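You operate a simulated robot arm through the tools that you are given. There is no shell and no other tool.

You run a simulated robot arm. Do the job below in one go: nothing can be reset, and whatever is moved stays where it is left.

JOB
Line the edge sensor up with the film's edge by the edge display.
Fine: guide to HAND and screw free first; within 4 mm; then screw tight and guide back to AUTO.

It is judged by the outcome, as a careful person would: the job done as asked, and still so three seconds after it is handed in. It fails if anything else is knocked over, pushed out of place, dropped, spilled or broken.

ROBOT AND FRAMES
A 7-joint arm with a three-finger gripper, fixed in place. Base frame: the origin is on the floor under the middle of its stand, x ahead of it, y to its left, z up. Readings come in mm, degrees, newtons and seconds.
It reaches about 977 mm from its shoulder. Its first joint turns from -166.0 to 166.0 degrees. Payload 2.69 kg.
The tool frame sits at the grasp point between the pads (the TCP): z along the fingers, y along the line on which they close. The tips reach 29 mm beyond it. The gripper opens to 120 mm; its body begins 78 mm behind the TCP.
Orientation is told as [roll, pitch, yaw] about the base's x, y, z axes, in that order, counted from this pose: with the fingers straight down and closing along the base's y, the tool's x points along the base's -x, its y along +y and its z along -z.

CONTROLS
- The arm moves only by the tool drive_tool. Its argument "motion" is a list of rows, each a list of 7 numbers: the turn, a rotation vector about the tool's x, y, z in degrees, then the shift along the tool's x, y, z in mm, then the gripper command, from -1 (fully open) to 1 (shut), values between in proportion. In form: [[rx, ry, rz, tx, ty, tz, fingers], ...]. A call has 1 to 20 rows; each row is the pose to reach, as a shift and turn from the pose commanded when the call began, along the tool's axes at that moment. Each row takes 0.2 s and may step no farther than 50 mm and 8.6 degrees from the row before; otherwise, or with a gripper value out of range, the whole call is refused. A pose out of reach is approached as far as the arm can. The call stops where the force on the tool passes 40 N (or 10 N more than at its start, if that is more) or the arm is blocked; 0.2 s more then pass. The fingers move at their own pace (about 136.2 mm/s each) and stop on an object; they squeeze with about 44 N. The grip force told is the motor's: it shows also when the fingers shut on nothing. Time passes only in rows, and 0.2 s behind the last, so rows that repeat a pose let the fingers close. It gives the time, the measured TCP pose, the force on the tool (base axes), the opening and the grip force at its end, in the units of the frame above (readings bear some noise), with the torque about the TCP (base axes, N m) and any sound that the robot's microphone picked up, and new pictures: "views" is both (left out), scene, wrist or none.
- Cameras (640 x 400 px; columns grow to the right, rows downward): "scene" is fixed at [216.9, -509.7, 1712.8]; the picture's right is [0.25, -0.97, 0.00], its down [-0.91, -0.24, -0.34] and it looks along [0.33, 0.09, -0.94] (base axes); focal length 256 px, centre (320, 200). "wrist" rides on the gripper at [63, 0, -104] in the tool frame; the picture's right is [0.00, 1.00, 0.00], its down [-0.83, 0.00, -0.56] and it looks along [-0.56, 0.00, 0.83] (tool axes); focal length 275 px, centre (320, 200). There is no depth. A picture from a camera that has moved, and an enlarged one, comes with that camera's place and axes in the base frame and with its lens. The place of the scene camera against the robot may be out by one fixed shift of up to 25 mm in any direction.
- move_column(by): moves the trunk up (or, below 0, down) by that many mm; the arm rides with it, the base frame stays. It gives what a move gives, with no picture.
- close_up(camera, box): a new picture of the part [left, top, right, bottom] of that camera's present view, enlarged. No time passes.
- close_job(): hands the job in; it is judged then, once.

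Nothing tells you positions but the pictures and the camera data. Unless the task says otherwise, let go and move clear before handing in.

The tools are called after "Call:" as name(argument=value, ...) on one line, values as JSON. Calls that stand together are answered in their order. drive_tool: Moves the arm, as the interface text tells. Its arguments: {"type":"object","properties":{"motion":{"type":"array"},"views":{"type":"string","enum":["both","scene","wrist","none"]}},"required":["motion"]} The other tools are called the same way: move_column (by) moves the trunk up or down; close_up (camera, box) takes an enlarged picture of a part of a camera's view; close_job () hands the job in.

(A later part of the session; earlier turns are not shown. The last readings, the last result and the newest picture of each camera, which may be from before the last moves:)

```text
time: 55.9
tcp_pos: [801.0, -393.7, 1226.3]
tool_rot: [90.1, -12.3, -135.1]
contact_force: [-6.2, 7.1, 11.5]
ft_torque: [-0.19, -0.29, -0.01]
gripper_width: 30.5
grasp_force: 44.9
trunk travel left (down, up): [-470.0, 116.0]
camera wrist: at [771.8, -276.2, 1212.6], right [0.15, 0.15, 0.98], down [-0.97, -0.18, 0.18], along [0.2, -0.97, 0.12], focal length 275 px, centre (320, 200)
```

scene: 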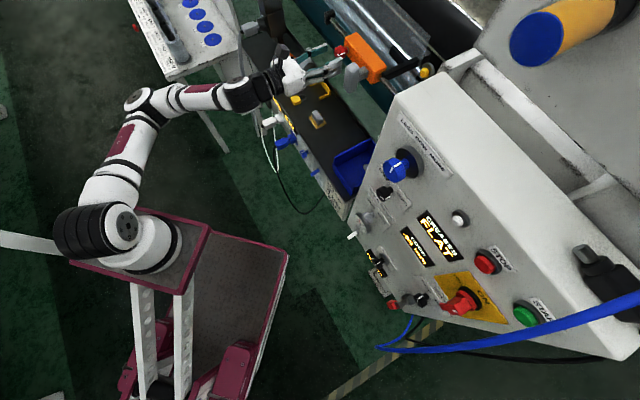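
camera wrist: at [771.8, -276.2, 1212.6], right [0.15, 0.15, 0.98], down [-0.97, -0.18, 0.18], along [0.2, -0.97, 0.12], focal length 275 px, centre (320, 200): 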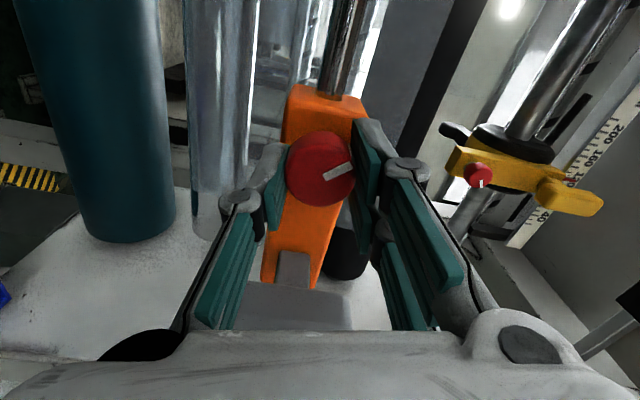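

The screw has turned about 100° with no end stop so far. I'll test whether the carriage is free by nudging it a few millimetres to the right along the rod.

Call:
drive_tool(motion=[[0, 0, 0, -1.5, -0.3, 0, 1], [0, 0, 0, -3, -0.6, 0, 1], [0, 0, 0, -4.5, -0.9, 0, 1], [0, 0, 0, -6, -1.2, 0, 1], [0, 0, 0, -6, -1.2, 0, 1]], views="both")

Call:
close_up(camera="scene", box=[390, 205, 470, 275])

```text
time: 57.1
tcp_pos: [797.0, -396.9, 1225.7]
tool_rot: [90.0, -12.2, -135.1]
contact_force: [-5.0, 7.0, 15.6]
ft_torque: [-0.11, -0.16, 0.39]
gripper_width: 30.5
grasp_force: 45.0
trunk travel left (down, up): [-470.0, 116.0]
camera wrist: at [767.6, -280.3, 1212.7], right [0.15, 0.15, 0.98], down [-0.97, -0.18, 0.18], along [0.2, -0.97, 0.12], focal length 275 px, centre (320, 200)
```

scene: 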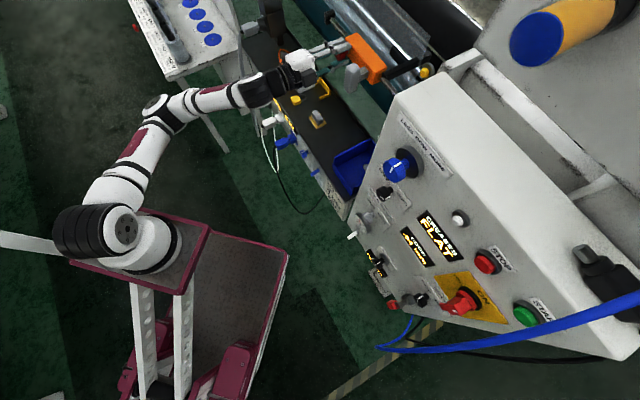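
wrist: 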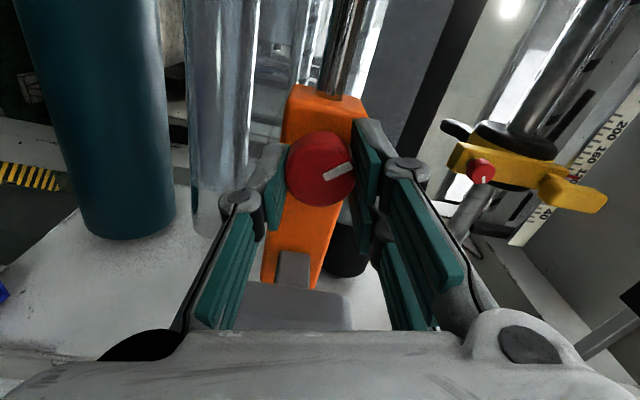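

```text
5.71 times, centred on (430, 240) of scene
camera zoom: at [216.9, -509.7, 1712.8], right [0.25, -0.97, 0.0], down [-0.91, -0.24, -0.34], along [0.33, 0.09, -0.94], focal length 1462 px, centre (-309, -29)
```

zoom: 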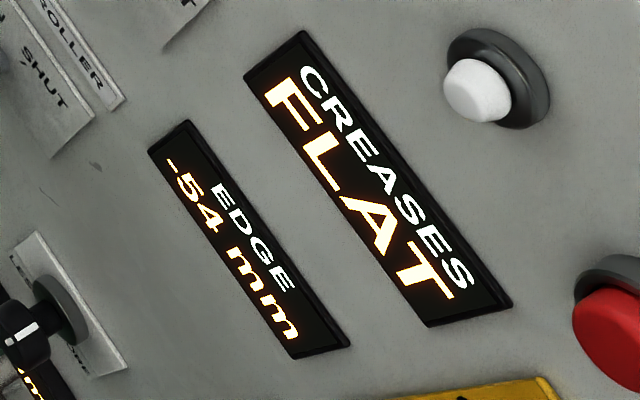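

Call:
drive_tool(motion=[[0, 0, 0, 0, 0, 0, 1], [0, 0, 0, 0, 0, 0, 1], [0, 0, 0, 0, 0, 0, 1]], views="none")

Call:
close_up(camera="scene", box=[390, 205, 470, 275])

Call:
close_up(camera="scene", box=[310, 20, 450, 110])

```text
time: 57.9
tcp_pos: [796.7, -397.5, 1225.8]
tool_rot: [90.1, -12.4, -135.2]
contact_force: [-3.9, 6.5, 17.9]
ft_torque: [-0.19, -0.27, 0.22]
gripper_width: 30.5
grasp_force: 45.2
trunk travel left (down, up): [-470.0, 116.0]
```

```text
5.71 times, centred on (430, 240) of scene
camera zoom: at [216.9, -509.7, 1712.8], right [0.25, -0.97, 0.0], down [-0.91, -0.24, -0.34], along [0.33, 0.09, -0.94], focal length 1462 px, centre (-309, -29)
```

zoom: 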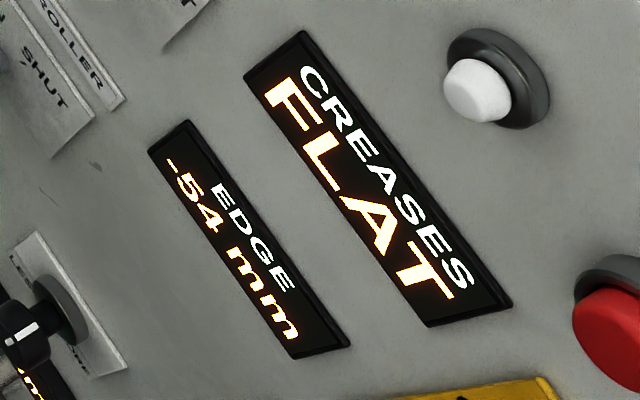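

```text
4.44 times, centred on (380, 65) of scene
camera zoom: at [216.9, -509.7, 1712.8], right [0.25, -0.97, 0.0], down [-0.91, -0.24, -0.34], along [0.33, 0.09, -0.94], focal length 1137 px, centre (53, 800)
```

zoom: 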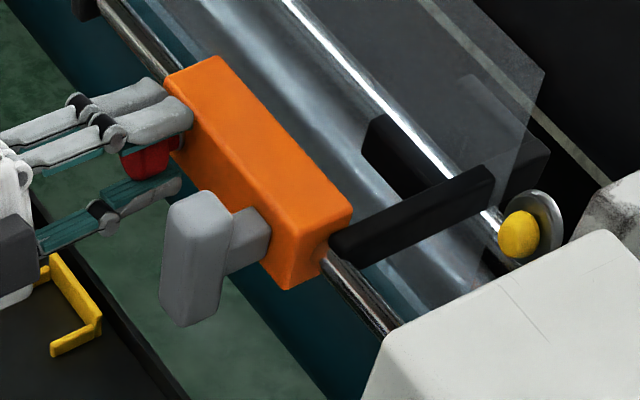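

The wrist view shows block and screw moved together with the hand under almost no load, so the carriage appears free. I'll move another 10 mm to confirm with the display.

Call:
drive_tool(motion=[[0, 0, 0, -2.5, -0.5, 0, 1], [0, 0, 0, -5, -1.0, 0, 1], [0, 0, 0, -7.5, -1.6, 0, 1], [0, 0, 0, -9.8, -2.1, 0, 1], [0, 0, 0, -9.8, -2.1, 0, 1]], views="scene")

Call:
close_up(camera="scene", box=[390, 205, 470, 275])

```text
time: 59.1
tcp_pos: [789.5, -404.6, 1225.3]
tool_rot: [90.1, -12.3, -135.1]
contact_force: [-6.2, 8.8, 16.5]
ft_torque: [-0.22, -0.27, 0.05]
gripper_width: 30.5
grasp_force: 44.7
trunk travel left (down, up): [-470.0, 116.0]
```

scene: 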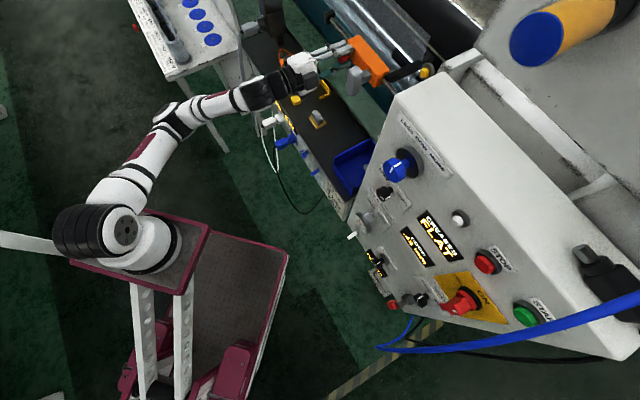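

```text
5.71 times, centred on (430, 240) of scene
camera zoom: at [216.9, -509.7, 1712.8], right [0.25, -0.97, 0.0], down [-0.91, -0.24, -0.34], along [0.33, 0.09, -0.94], focal length 1462 px, centre (-309, -29)
```

zoom: 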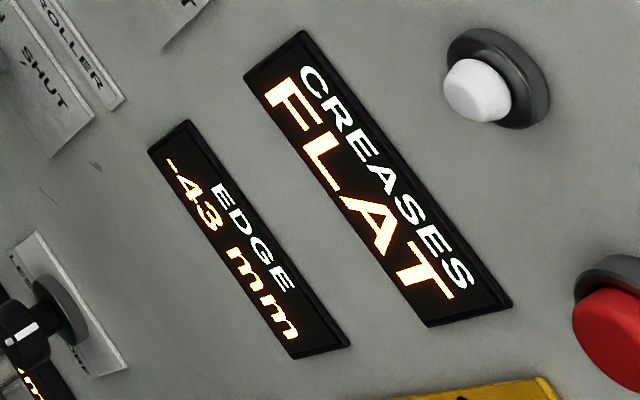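

The display moved from -54 to -43 with the 10 mm shift, so the carriage is free and this is the right direction. I'll slide about 38 mm further and read again.

Call:
drive_tool(motion=[[0, 0, 0, -4.6, -1.0, 0, 1], [0, 0, 0, -9.3, -2.0, 0, 1], [0, 0, 0, -13.9, -3.0, 0, 1], [0, 0, 0, -18.6, -4.0, 0, 1], [0, 0, 0, -23.2, -5.0, 0, 1], [0, 0, 0, -27.9, -6.0, 0, 1], [0, 0, 0, -32.5, -7.0, 0, 1], [0, 0, 0, -37.2, -8.0, 0, 1], [0, 0, 0, -37.2, -8.0, 0, 1]], views="both")

Call:
close_up(camera="scene", box=[390, 205, 470, 275])

```text
time: 60.9
tcp_pos: [768.0, -424.6, 1227.5]
tool_rot: [88.8, -12.5, -135.5]
contact_force: [-5.6, 4.1, -4.7]
ft_torque: [-0.28, -0.26, 0.48]
gripper_width: 30.5
grasp_force: 44.7
out of reach, approached as far as the arm can: row 6, 7, 8, 9
trunk travel left (down, up): [-470.0, 116.0]
stopped in row 9: the force on the tool passed its limit at 42 N (the readings are from after the stop); the commanded pose is now the measured one
camera wrist: at [740.7, -308.2, 1215.3], right [0.17, 0.14, 0.97], down [-0.97, -0.17, 0.2], along [0.19, -0.98, 0.1], focal length 275 px, centre (320, 200)
```

scene: 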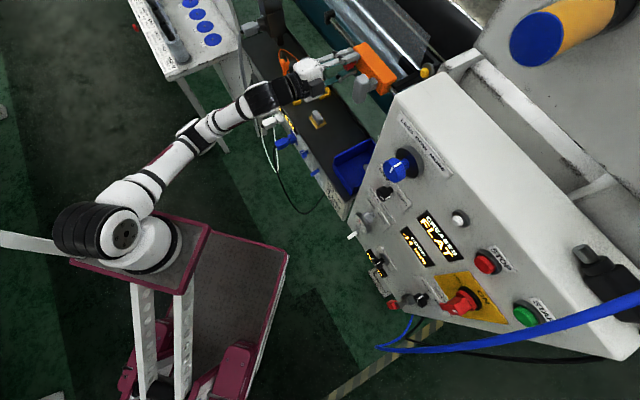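
wrist: 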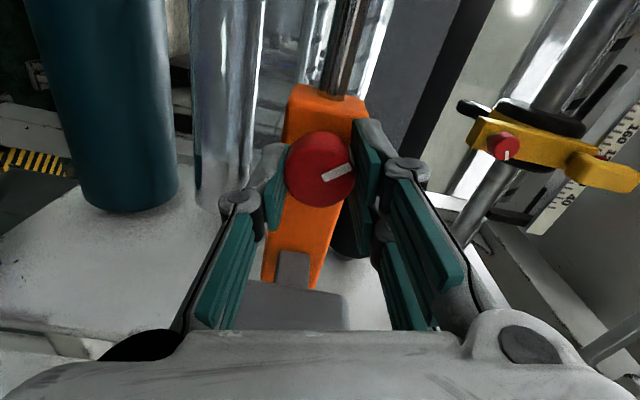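

```text
5.71 times, centred on (430, 240) of scene
camera zoom: at [216.9, -509.7, 1712.8], right [0.25, -0.97, 0.0], down [-0.91, -0.24, -0.34], along [0.33, 0.09, -0.94], focal length 1462 px, centre (-309, -29)
```

zoom: 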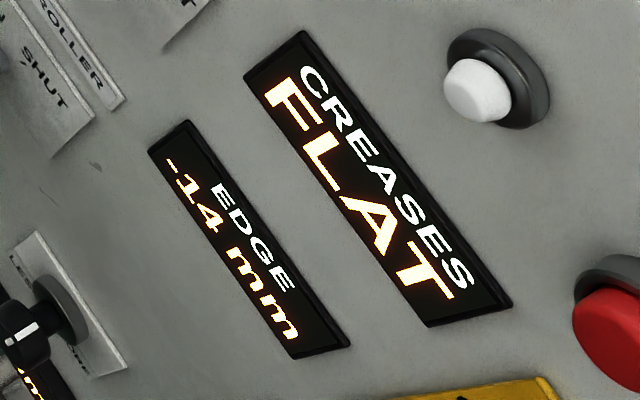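

The display reads -14 mm now, but this arm posture has reached its limit. I'll let go of the screw, back off and roll back to the comfortable orientation, then slide the rest by the handle.

Call:
drive_tool(motion=[[0, 0, 0, 0, 0, 0, 0], [0, 0, 0, 0, 0, 0, 0], [0, 0, 0, 0, 0, 0, 0], [0, 0, 0, 0, 0, -15, 0], [0, 0, 0, 0, 0, -30, 0], [0, 0, 0, 0, 0, -30, 0]], views="both")

Call:
close_up(camera="scene", box=[390, 205, 470, 275])

```text
time: 62.3
tcp_pos: [747.7, -403.0, 1227.5]
tool_rot: [88.7, -12.6, -135.3]
contact_force: [0.3, -0.9, 0.4]
ft_torque: [0.02, -0.01, 0.0]
gripper_width: 59.9
grasp_force: 0.2
trunk travel left (down, up): [-470.0, 116.0]
camera wrist: at [719.8, -286.5, 1216.2], right [0.17, 0.14, 0.98], down [-0.97, -0.17, 0.2], along [0.2, -0.98, 0.1], focal length 275 px, centre (320, 200)
```

scene: 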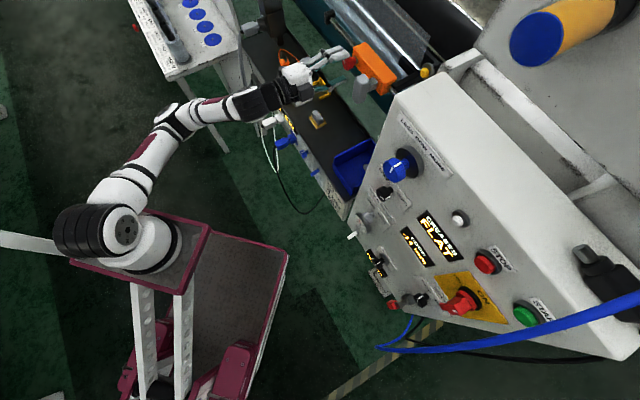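
wrist: 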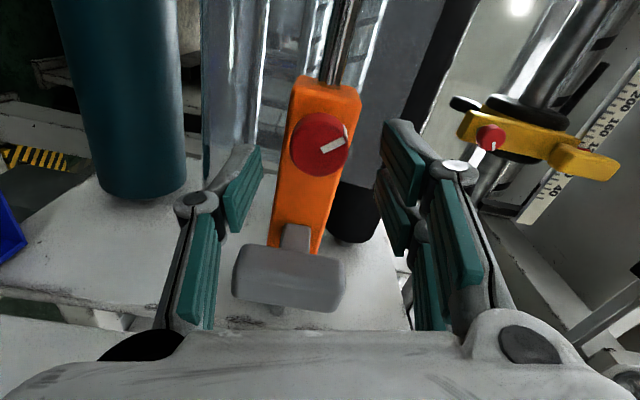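

```text
5.71 times, centred on (430, 240) of scene
camera zoom: at [216.9, -509.7, 1712.8], right [0.25, -0.97, 0.0], down [-0.91, -0.24, -0.34], along [0.33, 0.09, -0.94], focal length 1462 px, centre (-309, -29)
```

zoom: 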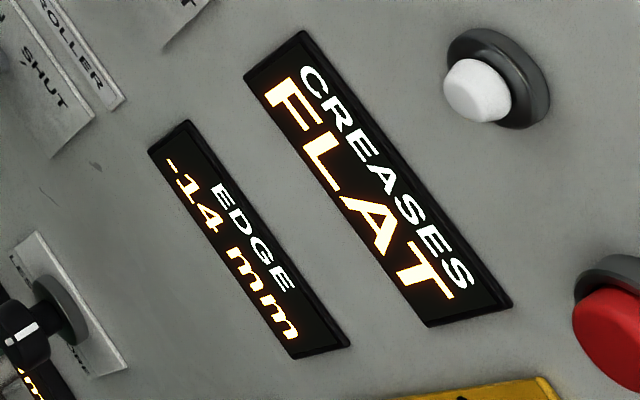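

Released cleanly, with the display still at -14. I'll back off, roll to the camera-on-top orientation and line up with the grey handle.

Call:
drive_tool(motion=[[0, 0, 0, 0, 0, -30, 0], [0, 0.1, 7.9, 0, 0, -60, 0], [-0.1, 0.25, 15.8, -8, -2.6, -60, 0], [-0.2, 0.4, 23.7, -16, -5.2, -60, 0], [-0.25, 0.5, 31.6, -24, -7.7, -60, 0], [-0.3, 0.6, 39.5, -32, -10.3, -60, 0], [-0.4, 0.75, 47.4, -40, -12.9, -60, 0], [-0.45, 0.9, 55.3, -48, -15.5, -60, 0], [-0.5, 1.0, 63.2, -56, -18, -60, 0], [-0.55, 1.1, 71.1, -64, -20.6, -60, 0], [-0.6, 1.2, 79, -72, -23, -60, 0], [-0.7, 1.35, 86.9, -80.3, -25.8, -60, 0], [-0.75, 1.5, 94.8, -80.3, -25.8, -60, 0], [-0.8, 1.6, 102.7, -80.3, -25.8, -60, 0], [-0.8, 1.6, 102.7, -80.3, -25.8, -60, 0]], views="both")

Call:
close_up(camera="wrist", box=[200, 40, 480, 220])

```text
time: 65.5
tcp_pos: [664.4, -391.1, 1249.4]
tool_rot: [-14.7, 88.8, 118.7]
contact_force: [-0.6, 0.5, 0.7]
ft_torque: [0.0, -0.02, 0.03]
gripper_width: 60.2
grasp_force: 0.0
out of reach, approached as far as the arm can: row 5, 6, 7, 8, 9, 10, 11, 12, 13, 14, 15
trunk travel left (down, up): [-470.0, 116.0]
camera wrist: at [593.2, -316.7, 1314.1], right [-0.73, -0.69, 0.0], down [-0.39, 0.42, -0.82], along [0.56, -0.59, -0.57], focal length 275 px, centre (320, 200)
```

scene: 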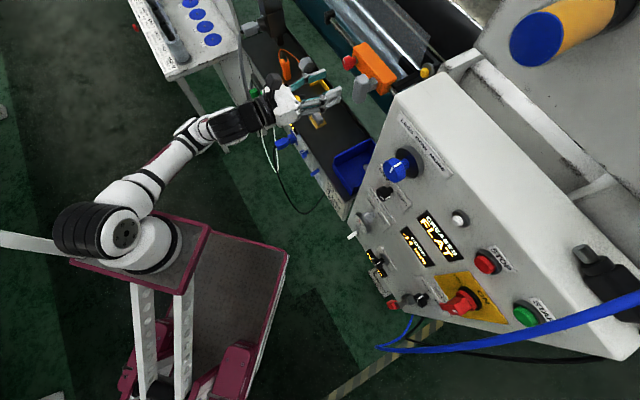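
wrist: 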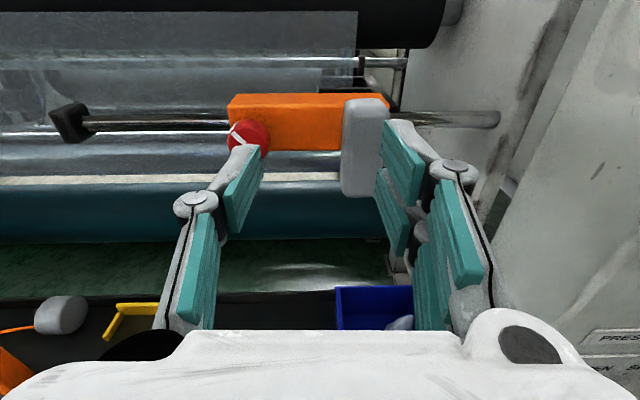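

```text
2.22 times, centred on (340, 130) of wrist
camera zoom: at [593.2, -316.7, 1314.1], right [-0.73, -0.69, 0.0], down [-0.39, 0.42, -0.82], along [0.56, -0.59, -0.57], focal length 612 px, centre (276, 356)
```

zoom: 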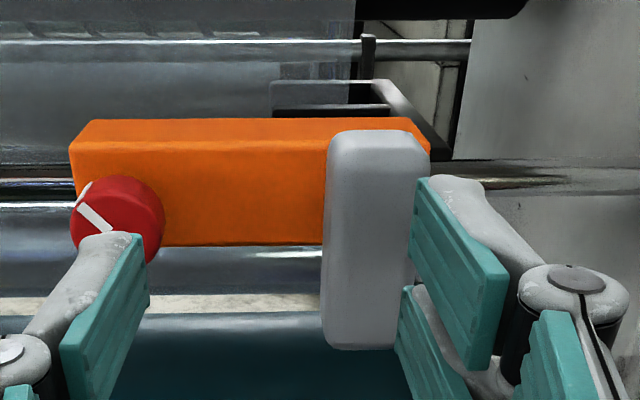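

The screw's mark now points up-left, so it turned about 105°, but this pose is again limited: the hand ended up too high and too far left. Lowering the trunk helped with a similar limit before, so I'll do that and re-approach.

Call:
move_column(by=-80)

Call:
drive_tool(motion=[[0, 0, 0, 20, 0, 0, 0], [0, 0, 0, 40, 0, 0, 0], [0, 0, 0, 50, 0, 0, 0], [0, 0, 0, 50, 0, 0, 0]], views="both")

```text
time: 66.7
tcp_pos: [721.5, -389.7, 1168.5]
tool_rot: [-10.7, 88.8, 122.7]
contact_force: [0.3, 0.4, 0.4]
ft_torque: [0.02, 0.02, 0.0]
gripper_width: 59.9
grasp_force: 0.2
trunk travel left (down, up): [-390.0, 196.0]
```

```text
time: 67.7
tcp_pos: [722.0, -392.2, 1216.3]
tool_rot: [-8.1, 88.7, 125.5]
contact_force: [0.0, 0.5, -0.1]
ft_torque: [-0.01, 0.0, 0.03]
gripper_width: 60.1
grasp_force: 0.0
trunk travel left (down, up): [-390.0, 196.0]
camera wrist: at [651.6, -317.6, 1283.5], right [-0.73, -0.69, 0.0], down [-0.4, 0.42, -0.82], along [0.56, -0.59, -0.57], focal length 275 px, centre (320, 200)
```

scene: 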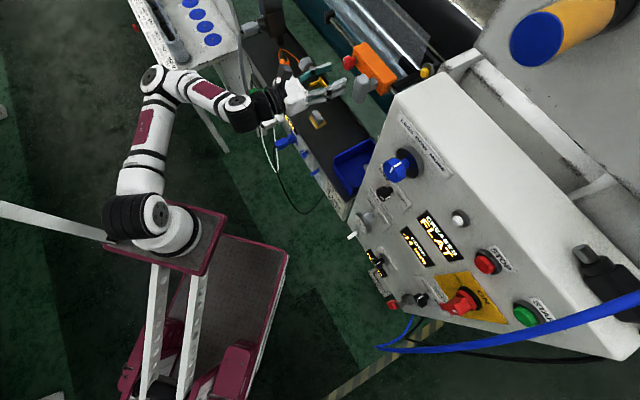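
wrist: 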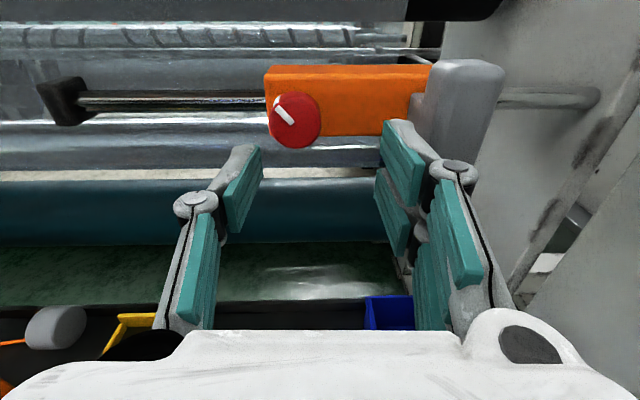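

The lower trunk freed the arm. Now I'll step sideways to face the grey handle, keeping a safe gap.

Call:
drive_tool(motion=[[0.3, 0.2, 0, 1, 15, -15, 0], [0.6, 0.4, 0, 2, 30, -25, 0], [0.9, 0.5, 0, 3, 45, -30, 0], [1.2, 0.7, 0, 4, 60, -35, 0], [1.5, 0.8, 0, 4, 74, -35, 0], [1.5, 0.8, 0, 4, 74, -35, 0]], views="both")

Call:
close_up(camera="wrist", box=[200, 40, 480, 220])

```text
time: 69.1
tcp_pos: [644.6, -416.9, 1221.8]
tool_rot: [-29.0, 89.6, 106.0]
contact_force: [0.0, 0.4, 0.2]
ft_torque: [-0.01, -0.02, 0.02]
gripper_width: 60.0
grasp_force: 0.1
trunk travel left (down, up): [-390.0, 196.0]
camera wrist: at [571.4, -344.7, 1286.6], right [-0.71, -0.71, 0.0], down [-0.4, 0.4, -0.83], along [0.58, -0.59, -0.56], focal length 275 px, centre (320, 200)
```

scene: 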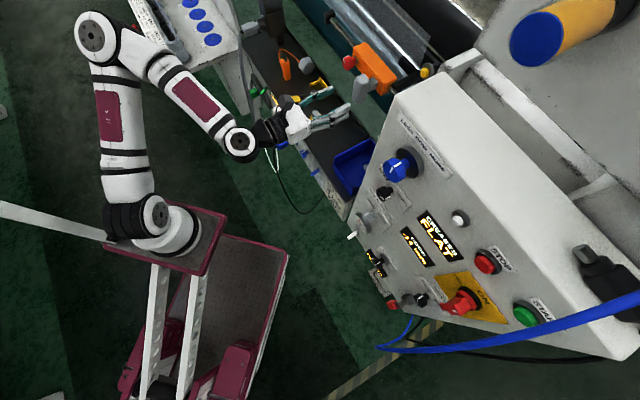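
wrist: 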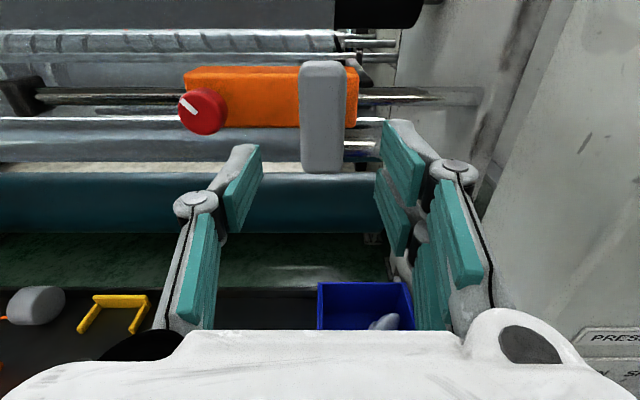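

```text
2.22 times, centred on (340, 130) of wrist
camera zoom: at [571.4, -344.7, 1286.6], right [-0.71, -0.71, 0.0], down [-0.4, 0.4, -0.83], along [0.58, -0.59, -0.56], focal length 612 px, centre (276, 356)
```

zoom: 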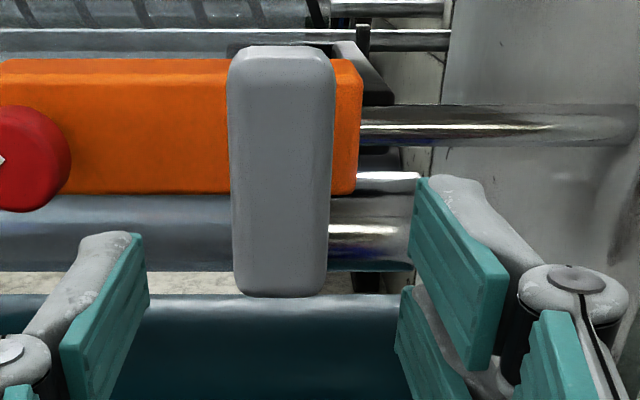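

Call:
drive_tool(motion=[[0, 0, 0, 0, 1, 25, 0], [0, 0, 0, 0, 2, 50, 0], [0, 0, 0, 0, 2, 70, 0], [0, 0, 0, 0, 2, 81, 0], [0, 0, 0, 0, 2, 81, 0]], views="both")

```text
time: 70.3
tcp_pos: [699.3, -476.1, 1222.2]
tool_rot: [-31.9, 89.6, 103.1]
contact_force: [0.5, 0.5, 0.3]
ft_torque: [0.0, -0.01, 0.0]
gripper_width: 60.1
grasp_force: 0.0
trunk travel left (down, up): [-390.0, 196.0]
camera wrist: at [627.2, -403.8, 1286.5], right [-0.71, -0.71, 0.0], down [-0.4, 0.4, -0.83], along [0.58, -0.59, -0.56], focal length 275 px, centre (320, 200)
```

scene: 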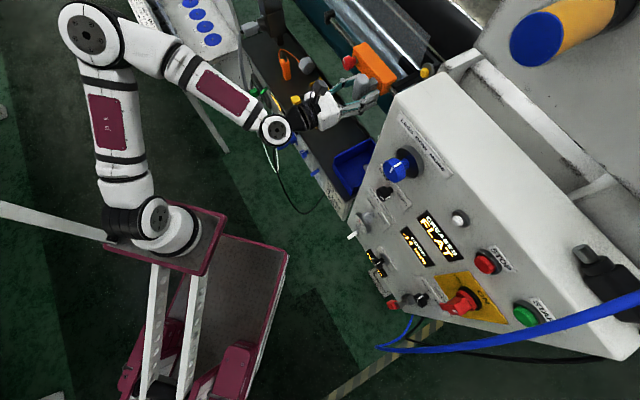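
wrist: 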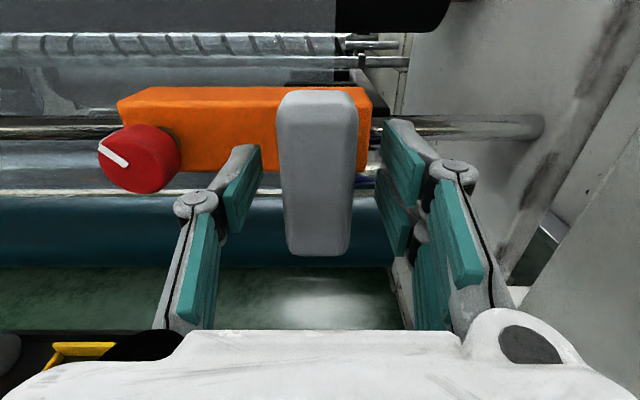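

The fingers straddle the handle, so I'll grip it.

Call:
drive_tool(motion=[[0, 0, 0, 0, 0, 0, 0.3], [0, 0, 0, 0, 0, 0, 0.6], [0, 0, 0, 0, 0, 0, 1], [0, 0, 0, 0, 0, 0, 1], [0, 0, 0, 0, 0, 0, 1]], views="wrist")

Call:
close_up(camera="scene", box=[390, 205, 470, 275])

```text
time: 71.5
tcp_pos: [700.4, -476.2, 1222.2]
tool_rot: [-25.3, 89.6, 109.8]
contact_force: [1.4, 0.1, 0.4]
ft_torque: [-0.77, 0.8, 0.1]
gripper_width: 29.2
grasp_force: 45.1
trunk travel left (down, up): [-390.0, 196.0]
camera wrist: at [627.3, -403.6, 1286.5], right [-0.71, -0.71, 0.0], down [-0.4, 0.4, -0.83], along [0.58, -0.59, -0.56], focal length 275 px, centre (320, 200)
```

wrist: 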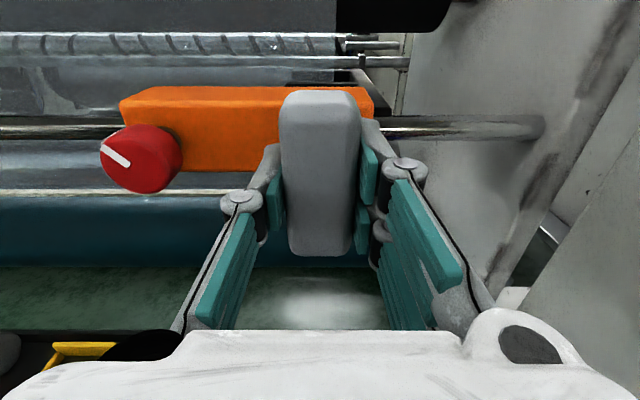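

```text
5.71 times, centred on (430, 240) of scene
camera zoom: at [216.9, -509.7, 1712.8], right [0.25, -0.97, 0.0], down [-0.91, -0.24, -0.34], along [0.33, 0.09, -0.94], focal length 1462 px, centre (-309, -29)
```

zoom: 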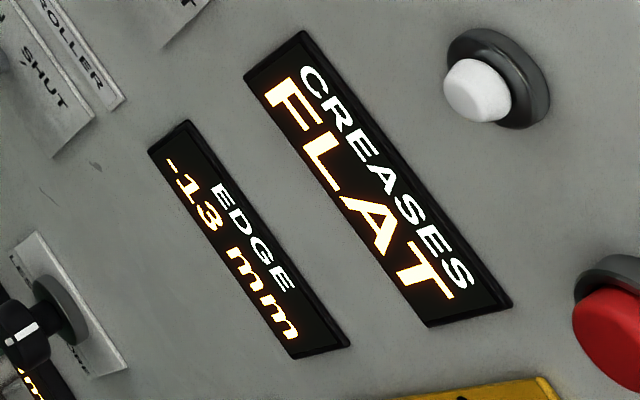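

The display reads -13 with the handle gripped. Now I'll slide 13 mm to the right.

Call:
drive_tool(motion=[[0, 0, 0, 0, 3, 0, 1], [0, 0, 0, 0, 6, 0, 1], [0, 0, 0, 0, 9, 0, 1], [0, 0, 0, 0, 11.5, 0, 1], [0, 0, 0, 0, 13, 0, 1], [0, 0, 0, 0, 13, 0, 1], [0, 0, 0, 0, 13, 0, 1]], views="wrist")

Call:
close_up(camera="scene", box=[390, 205, 470, 275])

```text
time: 73.1
tcp_pos: [690.5, -485.9, 1221.7]
tool_rot: [-33.4, 89.6, 101.5]
contact_force: [9.3, -8.2, 6.2]
ft_torque: [-0.86, 0.47, 0.12]
gripper_width: 29.0
grasp_force: 45.6
trunk travel left (down, up): [-390.0, 196.0]
camera wrist: at [618.4, -412.4, 1286.4], right [-0.71, -0.71, 0.0], down [-0.4, 0.4, -0.83], along [0.59, -0.59, -0.56], focal length 275 px, centre (320, 200)
```

wrist: 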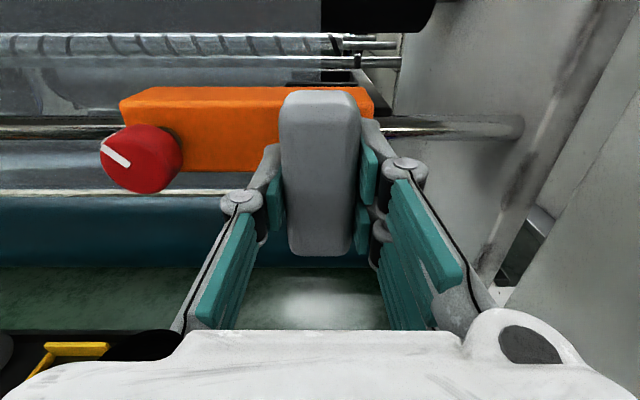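

```text
5.71 times, centred on (430, 240) of scene
camera zoom: at [216.9, -509.7, 1712.8], right [0.25, -0.97, 0.0], down [-0.91, -0.24, -0.34], along [0.33, 0.09, -0.94], focal length 1462 px, centre (-309, -29)
```

zoom: 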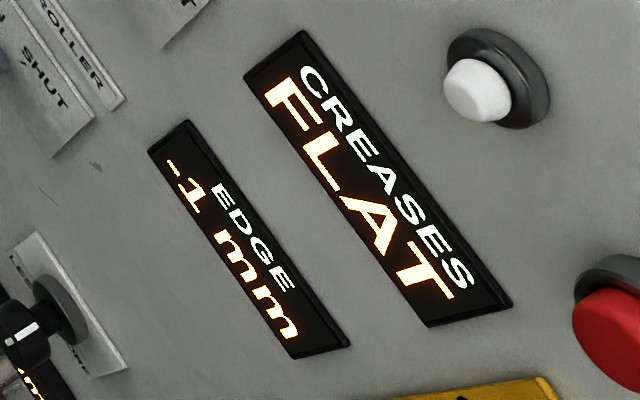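

-1 mm now. One more millimetre.

Call:
drive_tool(motion=[[0, 0, 0, 0, 0.7, 0, 1], [0, 0, 0, 0, 1.2, 0, 1], [0, 0, 0, 0, 1.2, 0, 1], [0, 0, 0, 0, 1.2, 0, 1]], views="none")

Call:
close_up(camera="scene", box=[390, 205, 470, 275])

```text
time: 74.1
tcp_pos: [690.0, -485.8, 1222.8]
tool_rot: [-36.7, 89.6, 98.3]
contact_force: [14.7, -13.2, 10.0]
ft_torque: [-0.7, 0.65, 0.05]
gripper_width: 29.0
grasp_force: 45.1
trunk travel left (down, up): [-390.0, 196.0]
```

```text
5.71 times, centred on (430, 240) of scene
camera zoom: at [216.9, -509.7, 1712.8], right [0.25, -0.97, 0.0], down [-0.91, -0.24, -0.34], along [0.33, 0.09, -0.94], focal length 1462 px, centre (-309, -29)
```

zoom: 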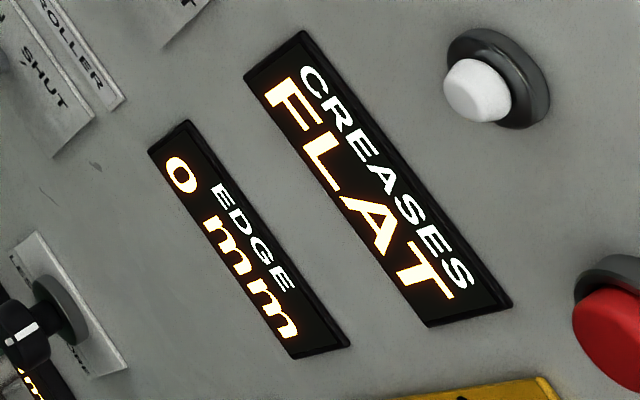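

0 mm. I'll release the handle, back away, check that the reading holds, and look at the screw.

Call:
drive_tool(motion=[[0, 0, 0, 0, 0, 0, 0.4], [0, 0, 0, 0, 0, 0, 0], [0, 0, 0, 0, 0, 0, 0], [0, 0, 0, 0, 0, -25, 0], [0, 0, 0, 0, 0, -50, 0], [0, 0, 0, 0, 0, -80, 0], [0, 0, 0, 0, 0, -80, 0]], views="both")

Call:
close_up(camera="scene", box=[390, 205, 470, 275])

Call:
close_up(camera="wrist", box=[120, 40, 400, 200])

```text
time: 75.7
tcp_pos: [632.7, -429.0, 1222.3]
tool_rot: [-28.8, 89.5, 106.2]
contact_force: [-0.3, -0.4, -0.5]
ft_torque: [-0.01, 0.01, -0.01]
gripper_width: 59.8
grasp_force: 0.0
trunk travel left (down, up): [-390.0, 196.0]
camera wrist: at [560.2, -355.9, 1286.7], right [-0.71, -0.71, 0.0], down [-0.4, 0.4, -0.83], along [0.58, -0.59, -0.56], focal length 275 px, centre (320, 200)
```

scene: 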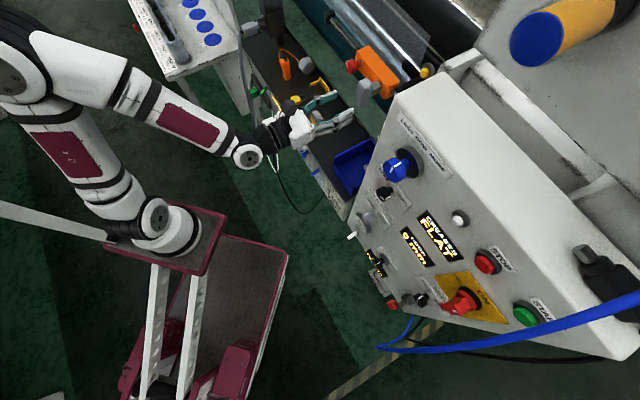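
wrist: 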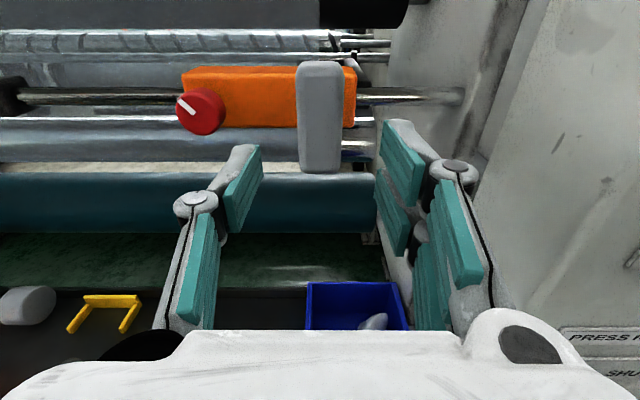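

```text
5.71 times, centred on (430, 240) of scene
camera zoom: at [216.9, -509.7, 1712.8], right [0.25, -0.97, 0.0], down [-0.91, -0.24, -0.34], along [0.33, 0.09, -0.94], focal length 1462 px, centre (-309, -29)
```

zoom: 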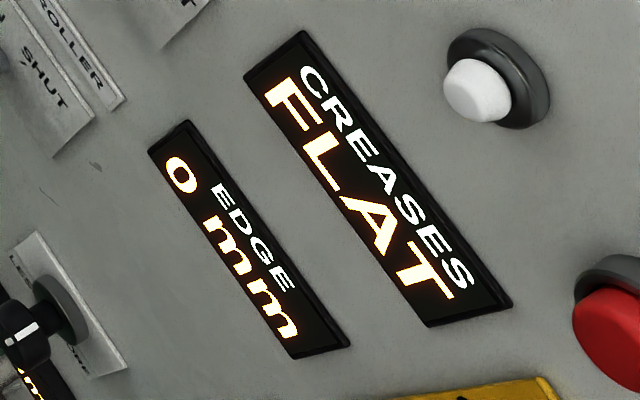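

```text
2.29 times, centred on (260, 120) of wrist
camera zoom: at [560.2, -355.9, 1286.7], right [-0.71, -0.71, 0.0], down [-0.4, 0.4, -0.83], along [0.58, -0.59, -0.56], focal length 629 px, centre (457, 383)
```

zoom: 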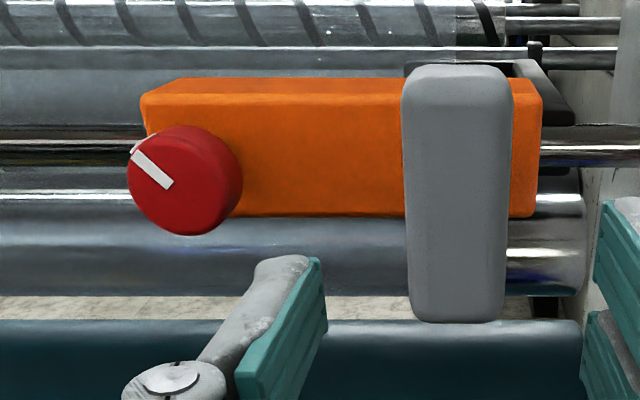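

The reading holds at 0 mm with the hand off. Now I'll move across to the red screw and roll to a start angle that leaves room for the clockwise turn.

Call:
drive_tool(motion=[[0, 0, 0, 0, -30, 0, 0], [0, 0, 0, 0, -60, 0, 0], [0, 0, 0, 0, -90, 0, 0], [0, 0, 0, 0, -90, 0, 0]], views="wrist")

Call:
close_up(camera="wrist", box=[220, 50, 480, 210])

```text
time: 76.7
tcp_pos: [696.8, -365.0, 1222.8]
tool_rot: [-35.9, 89.5, 99.1]
contact_force: [-0.1, -0.1, 0.0]
ft_torque: [-0.02, -0.02, 0.02]
gripper_width: 59.9
grasp_force: 0.0
trunk travel left (down, up): [-390.0, 196.0]
camera wrist: at [623.4, -293.1, 1287.0], right [-0.71, -0.71, 0.0], down [-0.4, 0.4, -0.83], along [0.59, -0.59, -0.56], focal length 275 px, centre (320, 200)
```

wrist: 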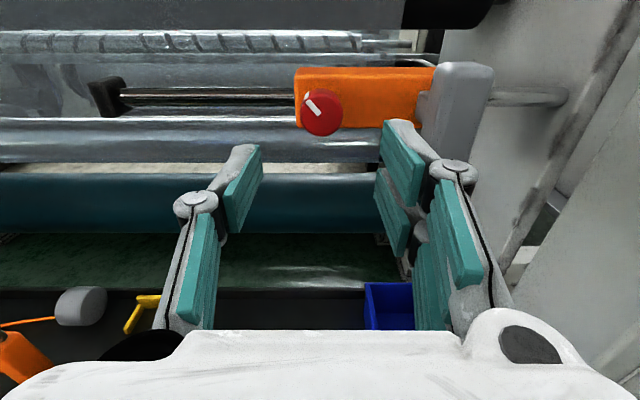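

```text
2.46 times, centred on (350, 130) of wrist
camera zoom: at [623.4, -293.1, 1287.0], right [-0.71, -0.71, 0.0], down [-0.4, 0.4, -0.83], along [0.59, -0.59, -0.56], focal length 678 px, centre (246, 372)
```

zoom: 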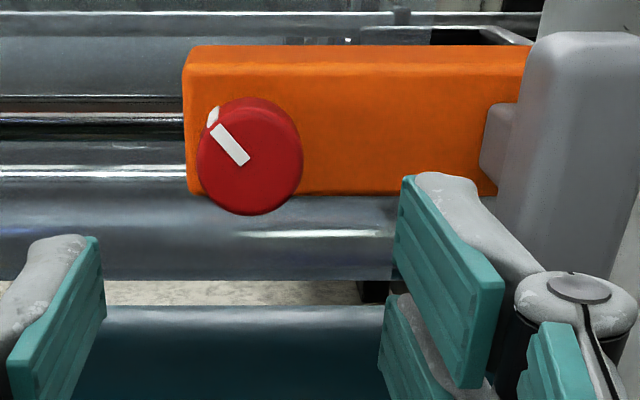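

The screw axis is at v≈233, z≈1222–1226. I'll roll so that the fingers close vertically and self-centre on the screw's height.

Call:
drive_tool(motion=[[0, 0, -7.5, 0, 0, 0, 0], [0, 0, -15, 0, 0, 0, 0], [0, 0, -22.5, 0, 0, 0, 0], [0, 0, -30, 0, 0, 0, 0], [0, 0, -37.5, 0, 0, 0, 0], [0, 0, -45, 0, 0, 0, 0], [0, 0, -45, 0, 0, 0, 0]], views="scene")

```text
time: 78.3
tcp_pos: [696.9, -365.6, 1222.0]
tool_rot: [89.6, 45.2, -135.5]
contact_force: [-1.1, 0.0, 0.0]
ft_torque: [0.02, 0.01, -0.01]
gripper_width: 60.0
grasp_force: 0.1
trunk travel left (down, up): [-390.0, 196.0]
```

scene: 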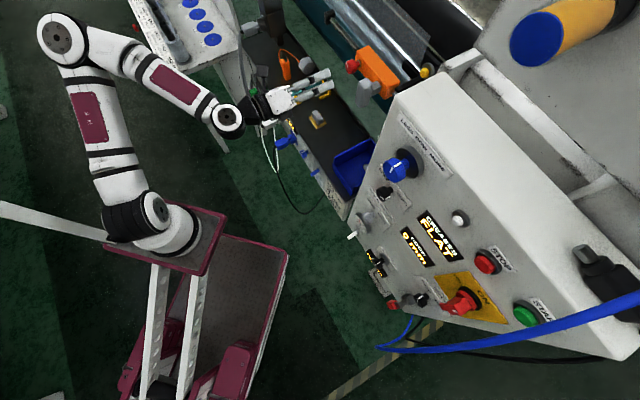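

Call:
drive_tool(motion=[[0, 0, -7.5, 0, 0, 0, 0], [0, 0, -15, 0, 0, 0, 0], [0, 0, -22.5, 0, 0, 0, 0], [0, 0, -30, 0, 0, 0, 0], [0, 0, -37.5, 0, 0, 0, 0], [0, 0, -45, 0, 0, 0, 0], [0, 0, -45, 0, 0, 0, 0]], views="both")

Call:
close_up(camera="wrist", box=[220, 0, 440, 200])

```text
time: 79.9
tcp_pos: [696.5, -365.9, 1222.0]
tool_rot: [89.6, 0.1, -135.0]
contact_force: [0.0, -1.1, 0.2]
ft_torque: [-0.02, 0.01, 0.01]
gripper_width: 59.9
grasp_force: 0.0
trunk travel left (down, up): [-390.0, 196.0]
camera wrist: at [668.5, -248.1, 1224.0], right [0.01, 0.0, 1.0], down [-0.98, -0.19, 0.01], along [0.19, -0.98, 0.0], focal length 275 px, centre (320, 200)
```

scene: 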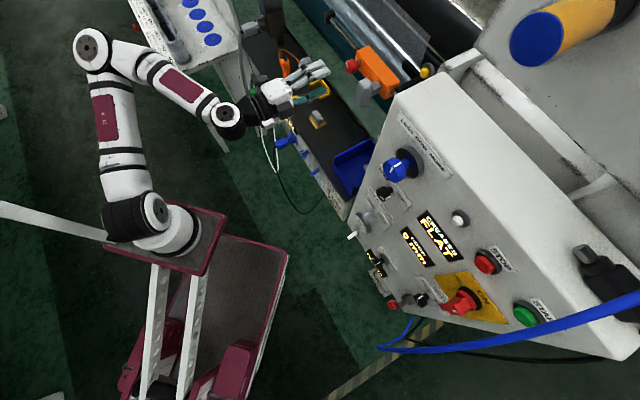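
wrist: 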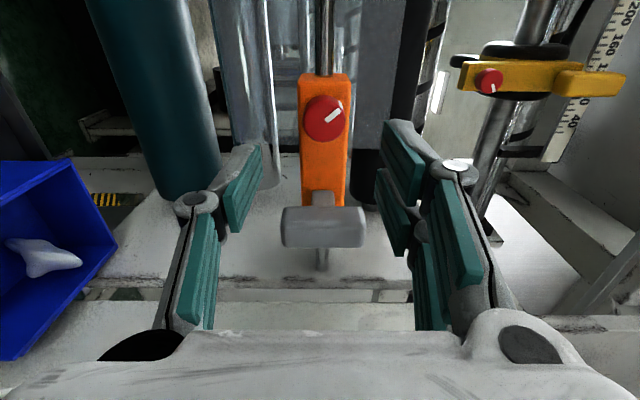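

```text
2.00 times, centred on (330, 100) of wrist
camera zoom: at [668.5, -248.1, 1224.0], right [0.01, 0.0, 1.0], down [-0.98, -0.19, 0.01], along [0.19, -0.98, 0.0], focal length 551 px, centre (300, 400)
```

zoom: 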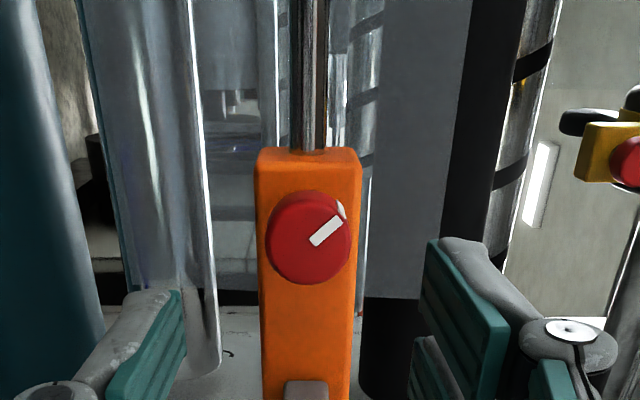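

Comparing the two views puts the screw axis at v≈233, z≈1227, a bit higher than I first took it. I'll correct and move in.

Call:
drive_tool(motion=[[0, 0, 0, -0.5, 2.5, 25, 0], [0, 0, 0, -1, 5, 50, 0], [0, 0, 0, -1, 5, 72, 0], [0, 0, 0, -1, 5, 86, 0], [0, 0, 0, -1, 5, 92, 0], [0, 0, 0, -1, 5, 92, 0]], views="wrist")

Call:
close_up(camera="wrist", box=[220, 60, 440, 260])

```text
time: 81.3
tcp_pos: [759.9, -431.5, 1227.5]
tool_rot: [89.6, 0.2, -134.9]
contact_force: [-0.3, -0.1, -0.4]
ft_torque: [0.01, 0.0, 0.02]
gripper_width: 60.1
grasp_force: 0.0
trunk travel left (down, up): [-390.0, 196.0]
camera wrist: at [732.3, -314.1, 1228.4], right [0.01, 0.0, 1.0], down [-0.98, -0.19, 0.0], along [0.19, -0.98, -0.01], focal length 275 px, centre (320, 200)
```

wrist: 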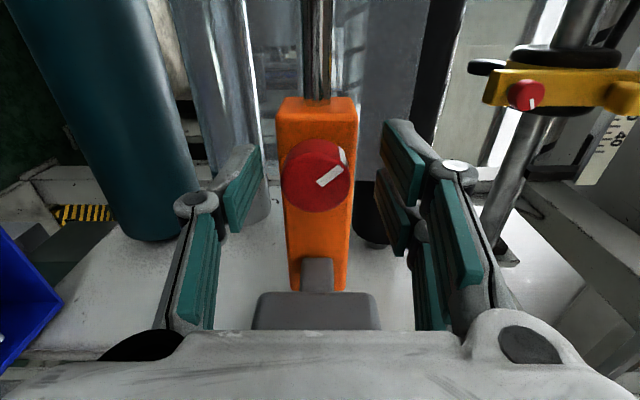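

```text
2.00 times, centred on (330, 160) of wrist
camera zoom: at [732.3, -314.1, 1228.4], right [0.01, 0.0, 1.0], down [-0.98, -0.19, 0.0], along [0.19, -0.98, -0.01], focal length 551 px, centre (300, 280)
```

zoom: 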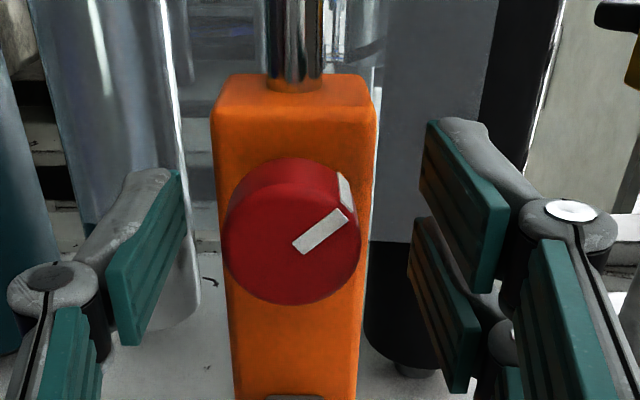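

Well centred. Closing on the screw.

Call:
drive_tool(motion=[[0, 0, 0, 0, -0.7, 0, 0.3], [0, 0, 0, 0, -0.7, 0, 0.5], [0, 0, 0, 0, -0.7, 0, 1], [0, 0, 0, 0, -0.7, 0, 1], [0, 0, 0, 0, -0.7, 0, 1]], views="wrist")

Call:
close_up(camera="scene", box=[390, 205, 470, 275])

```text
time: 82.5
tcp_pos: [760.7, -431.1, 1224.2]
tool_rot: [89.5, 0.2, -135.1]
contact_force: [-4.1, 3.1, -13.7]
ft_torque: [0.05, 0.06, 0.02]
gripper_width: 30.4
grasp_force: 45.2
trunk travel left (down, up): [-390.0, 196.0]
camera wrist: at [732.5, -314.1, 1226.6], right [0.01, -0.01, 1.0], down [-0.98, -0.19, 0.01], along [0.19, -0.98, -0.01], focal length 275 px, centre (320, 200)
```

wrist: 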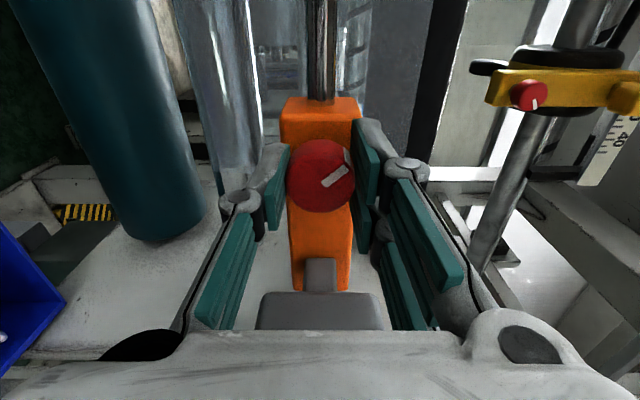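

```text
5.71 times, centred on (430, 240) of scene
camera zoom: at [216.9, -509.7, 1712.8], right [0.25, -0.97, 0.0], down [-0.91, -0.24, -0.34], along [0.33, 0.09, -0.94], focal length 1462 px, centre (-309, -29)
```

zoom: 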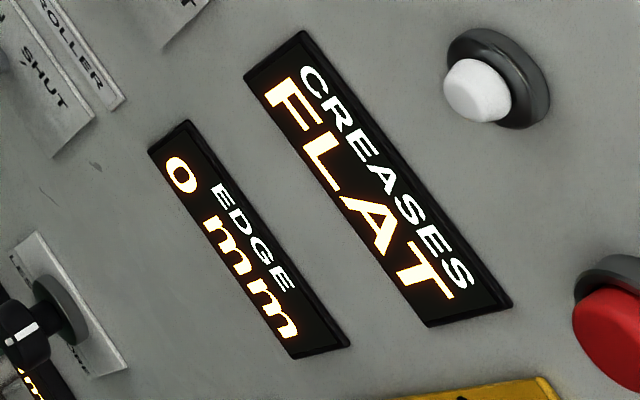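

The display still reads 0. I'll ease the hand down about 2 mm to relieve the side load, then turn the screw clockwise in stages.

Call:
drive_tool(motion=[[0, 0, 0, 0, -1, 0, 1], [0, 0, 0, 0, -2, 0, 1], [0, 0, 5, 0, -2, 0, 1], [0, 0, 10, 0, -2, 0, 1], [0, 0, 15, 0, -2, 0, 1], [0, 0, 20, 0, -2, 0, 1], [0, 0, 25, 0, -2, 0, 1], [0, 0, 30, 0, -2, 0, 1], [0, 0, 30, 0, -2, 0, 1]], views="wrist")

Call:
close_up(camera="scene", box=[390, 205, 470, 275])

```text
time: 84.5
tcp_pos: [760.8, -432.5, 1225.1]
tool_rot: [89.8, 30.2, -135.2]
contact_force: [2.2, -0.4, 4.9]
ft_torque: [-0.1, -0.11, 0.0]
gripper_width: 30.3
grasp_force: 45.1
trunk travel left (down, up): [-390.0, 196.0]
camera wrist: at [726.9, -319.9, 1257.8], right [-0.35, -0.36, 0.87], down [-0.9, -0.11, -0.41], along [0.25, -0.93, -0.28], focal length 275 px, centre (320, 200)
```

wrist: 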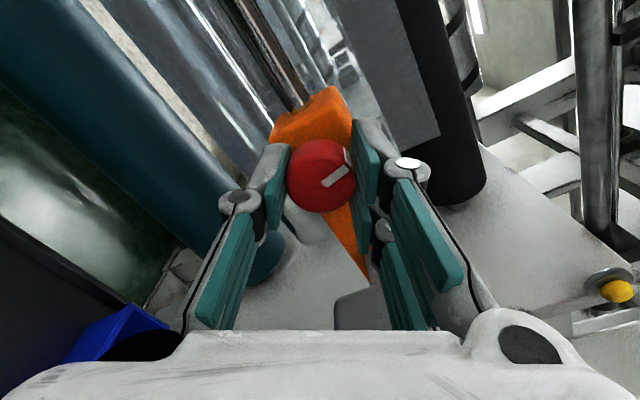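

```text
5.71 times, centred on (430, 240) of scene
camera zoom: at [216.9, -509.7, 1712.8], right [0.25, -0.97, 0.0], down [-0.91, -0.24, -0.34], along [0.33, 0.09, -0.94], focal length 1462 px, centre (-309, -29)
```

zoom: 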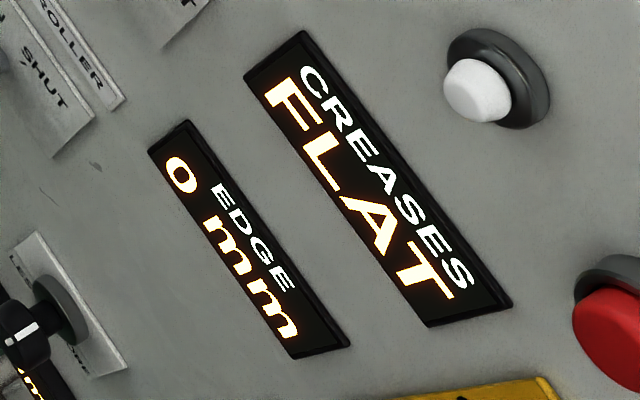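

Forces are low and the reading is still 0 after 30°. I'll continue clockwise.

Call:
drive_tool(motion=[[0, 0, 6, 0, 0, 0, 1], [0, 0, 12, 0, 0, 0, 1], [0, 0, 18, 0, 0, 0, 1], [0, 0, 24, 0, 0, 0, 1], [0, 0, 30, 0, 0, 0, 1], [0, 0, 36, 0, 0, 0, 1], [0, 0, 42, 0, 0, 0, 1], [0, 0, 42, 0, 0, 0, 1]], views="wrist")

Call:
close_up(camera="scene", box=[390, 205, 470, 275])

```text
time: 86.3
tcp_pos: [761.3, -431.9, 1225.2]
tool_rot: [89.1, 72.4, -135.9]
contact_force: [7.5, -6.7, 16.2]
ft_torque: [-0.33, -0.33, 0.05]
gripper_width: 30.5
grasp_force: 45.0
trunk travel left (down, up): [-390.0, 196.0]
camera wrist: at [702.0, -345.0, 1286.4], right [-0.67, -0.67, 0.31], down [-0.58, 0.22, -0.79], along [0.46, -0.71, -0.53], focal length 275 px, centre (320, 200)
```

wrist: 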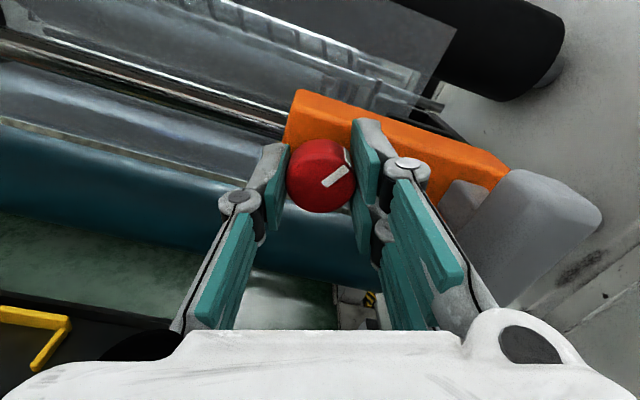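

```text
5.71 times, centred on (430, 240) of scene
camera zoom: at [216.9, -509.7, 1712.8], right [0.25, -0.97, 0.0], down [-0.91, -0.24, -0.34], along [0.33, 0.09, -0.94], focal length 1462 px, centre (-309, -29)
```

zoom: 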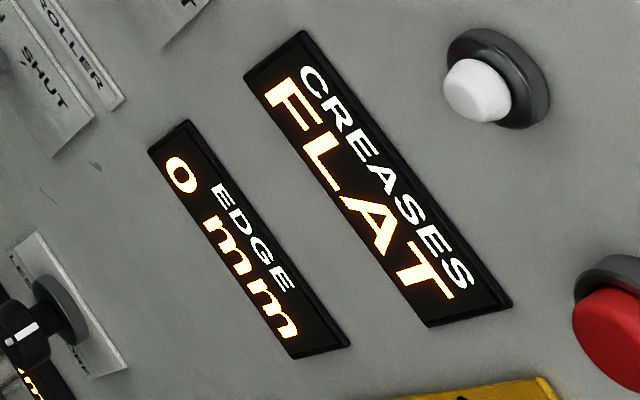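

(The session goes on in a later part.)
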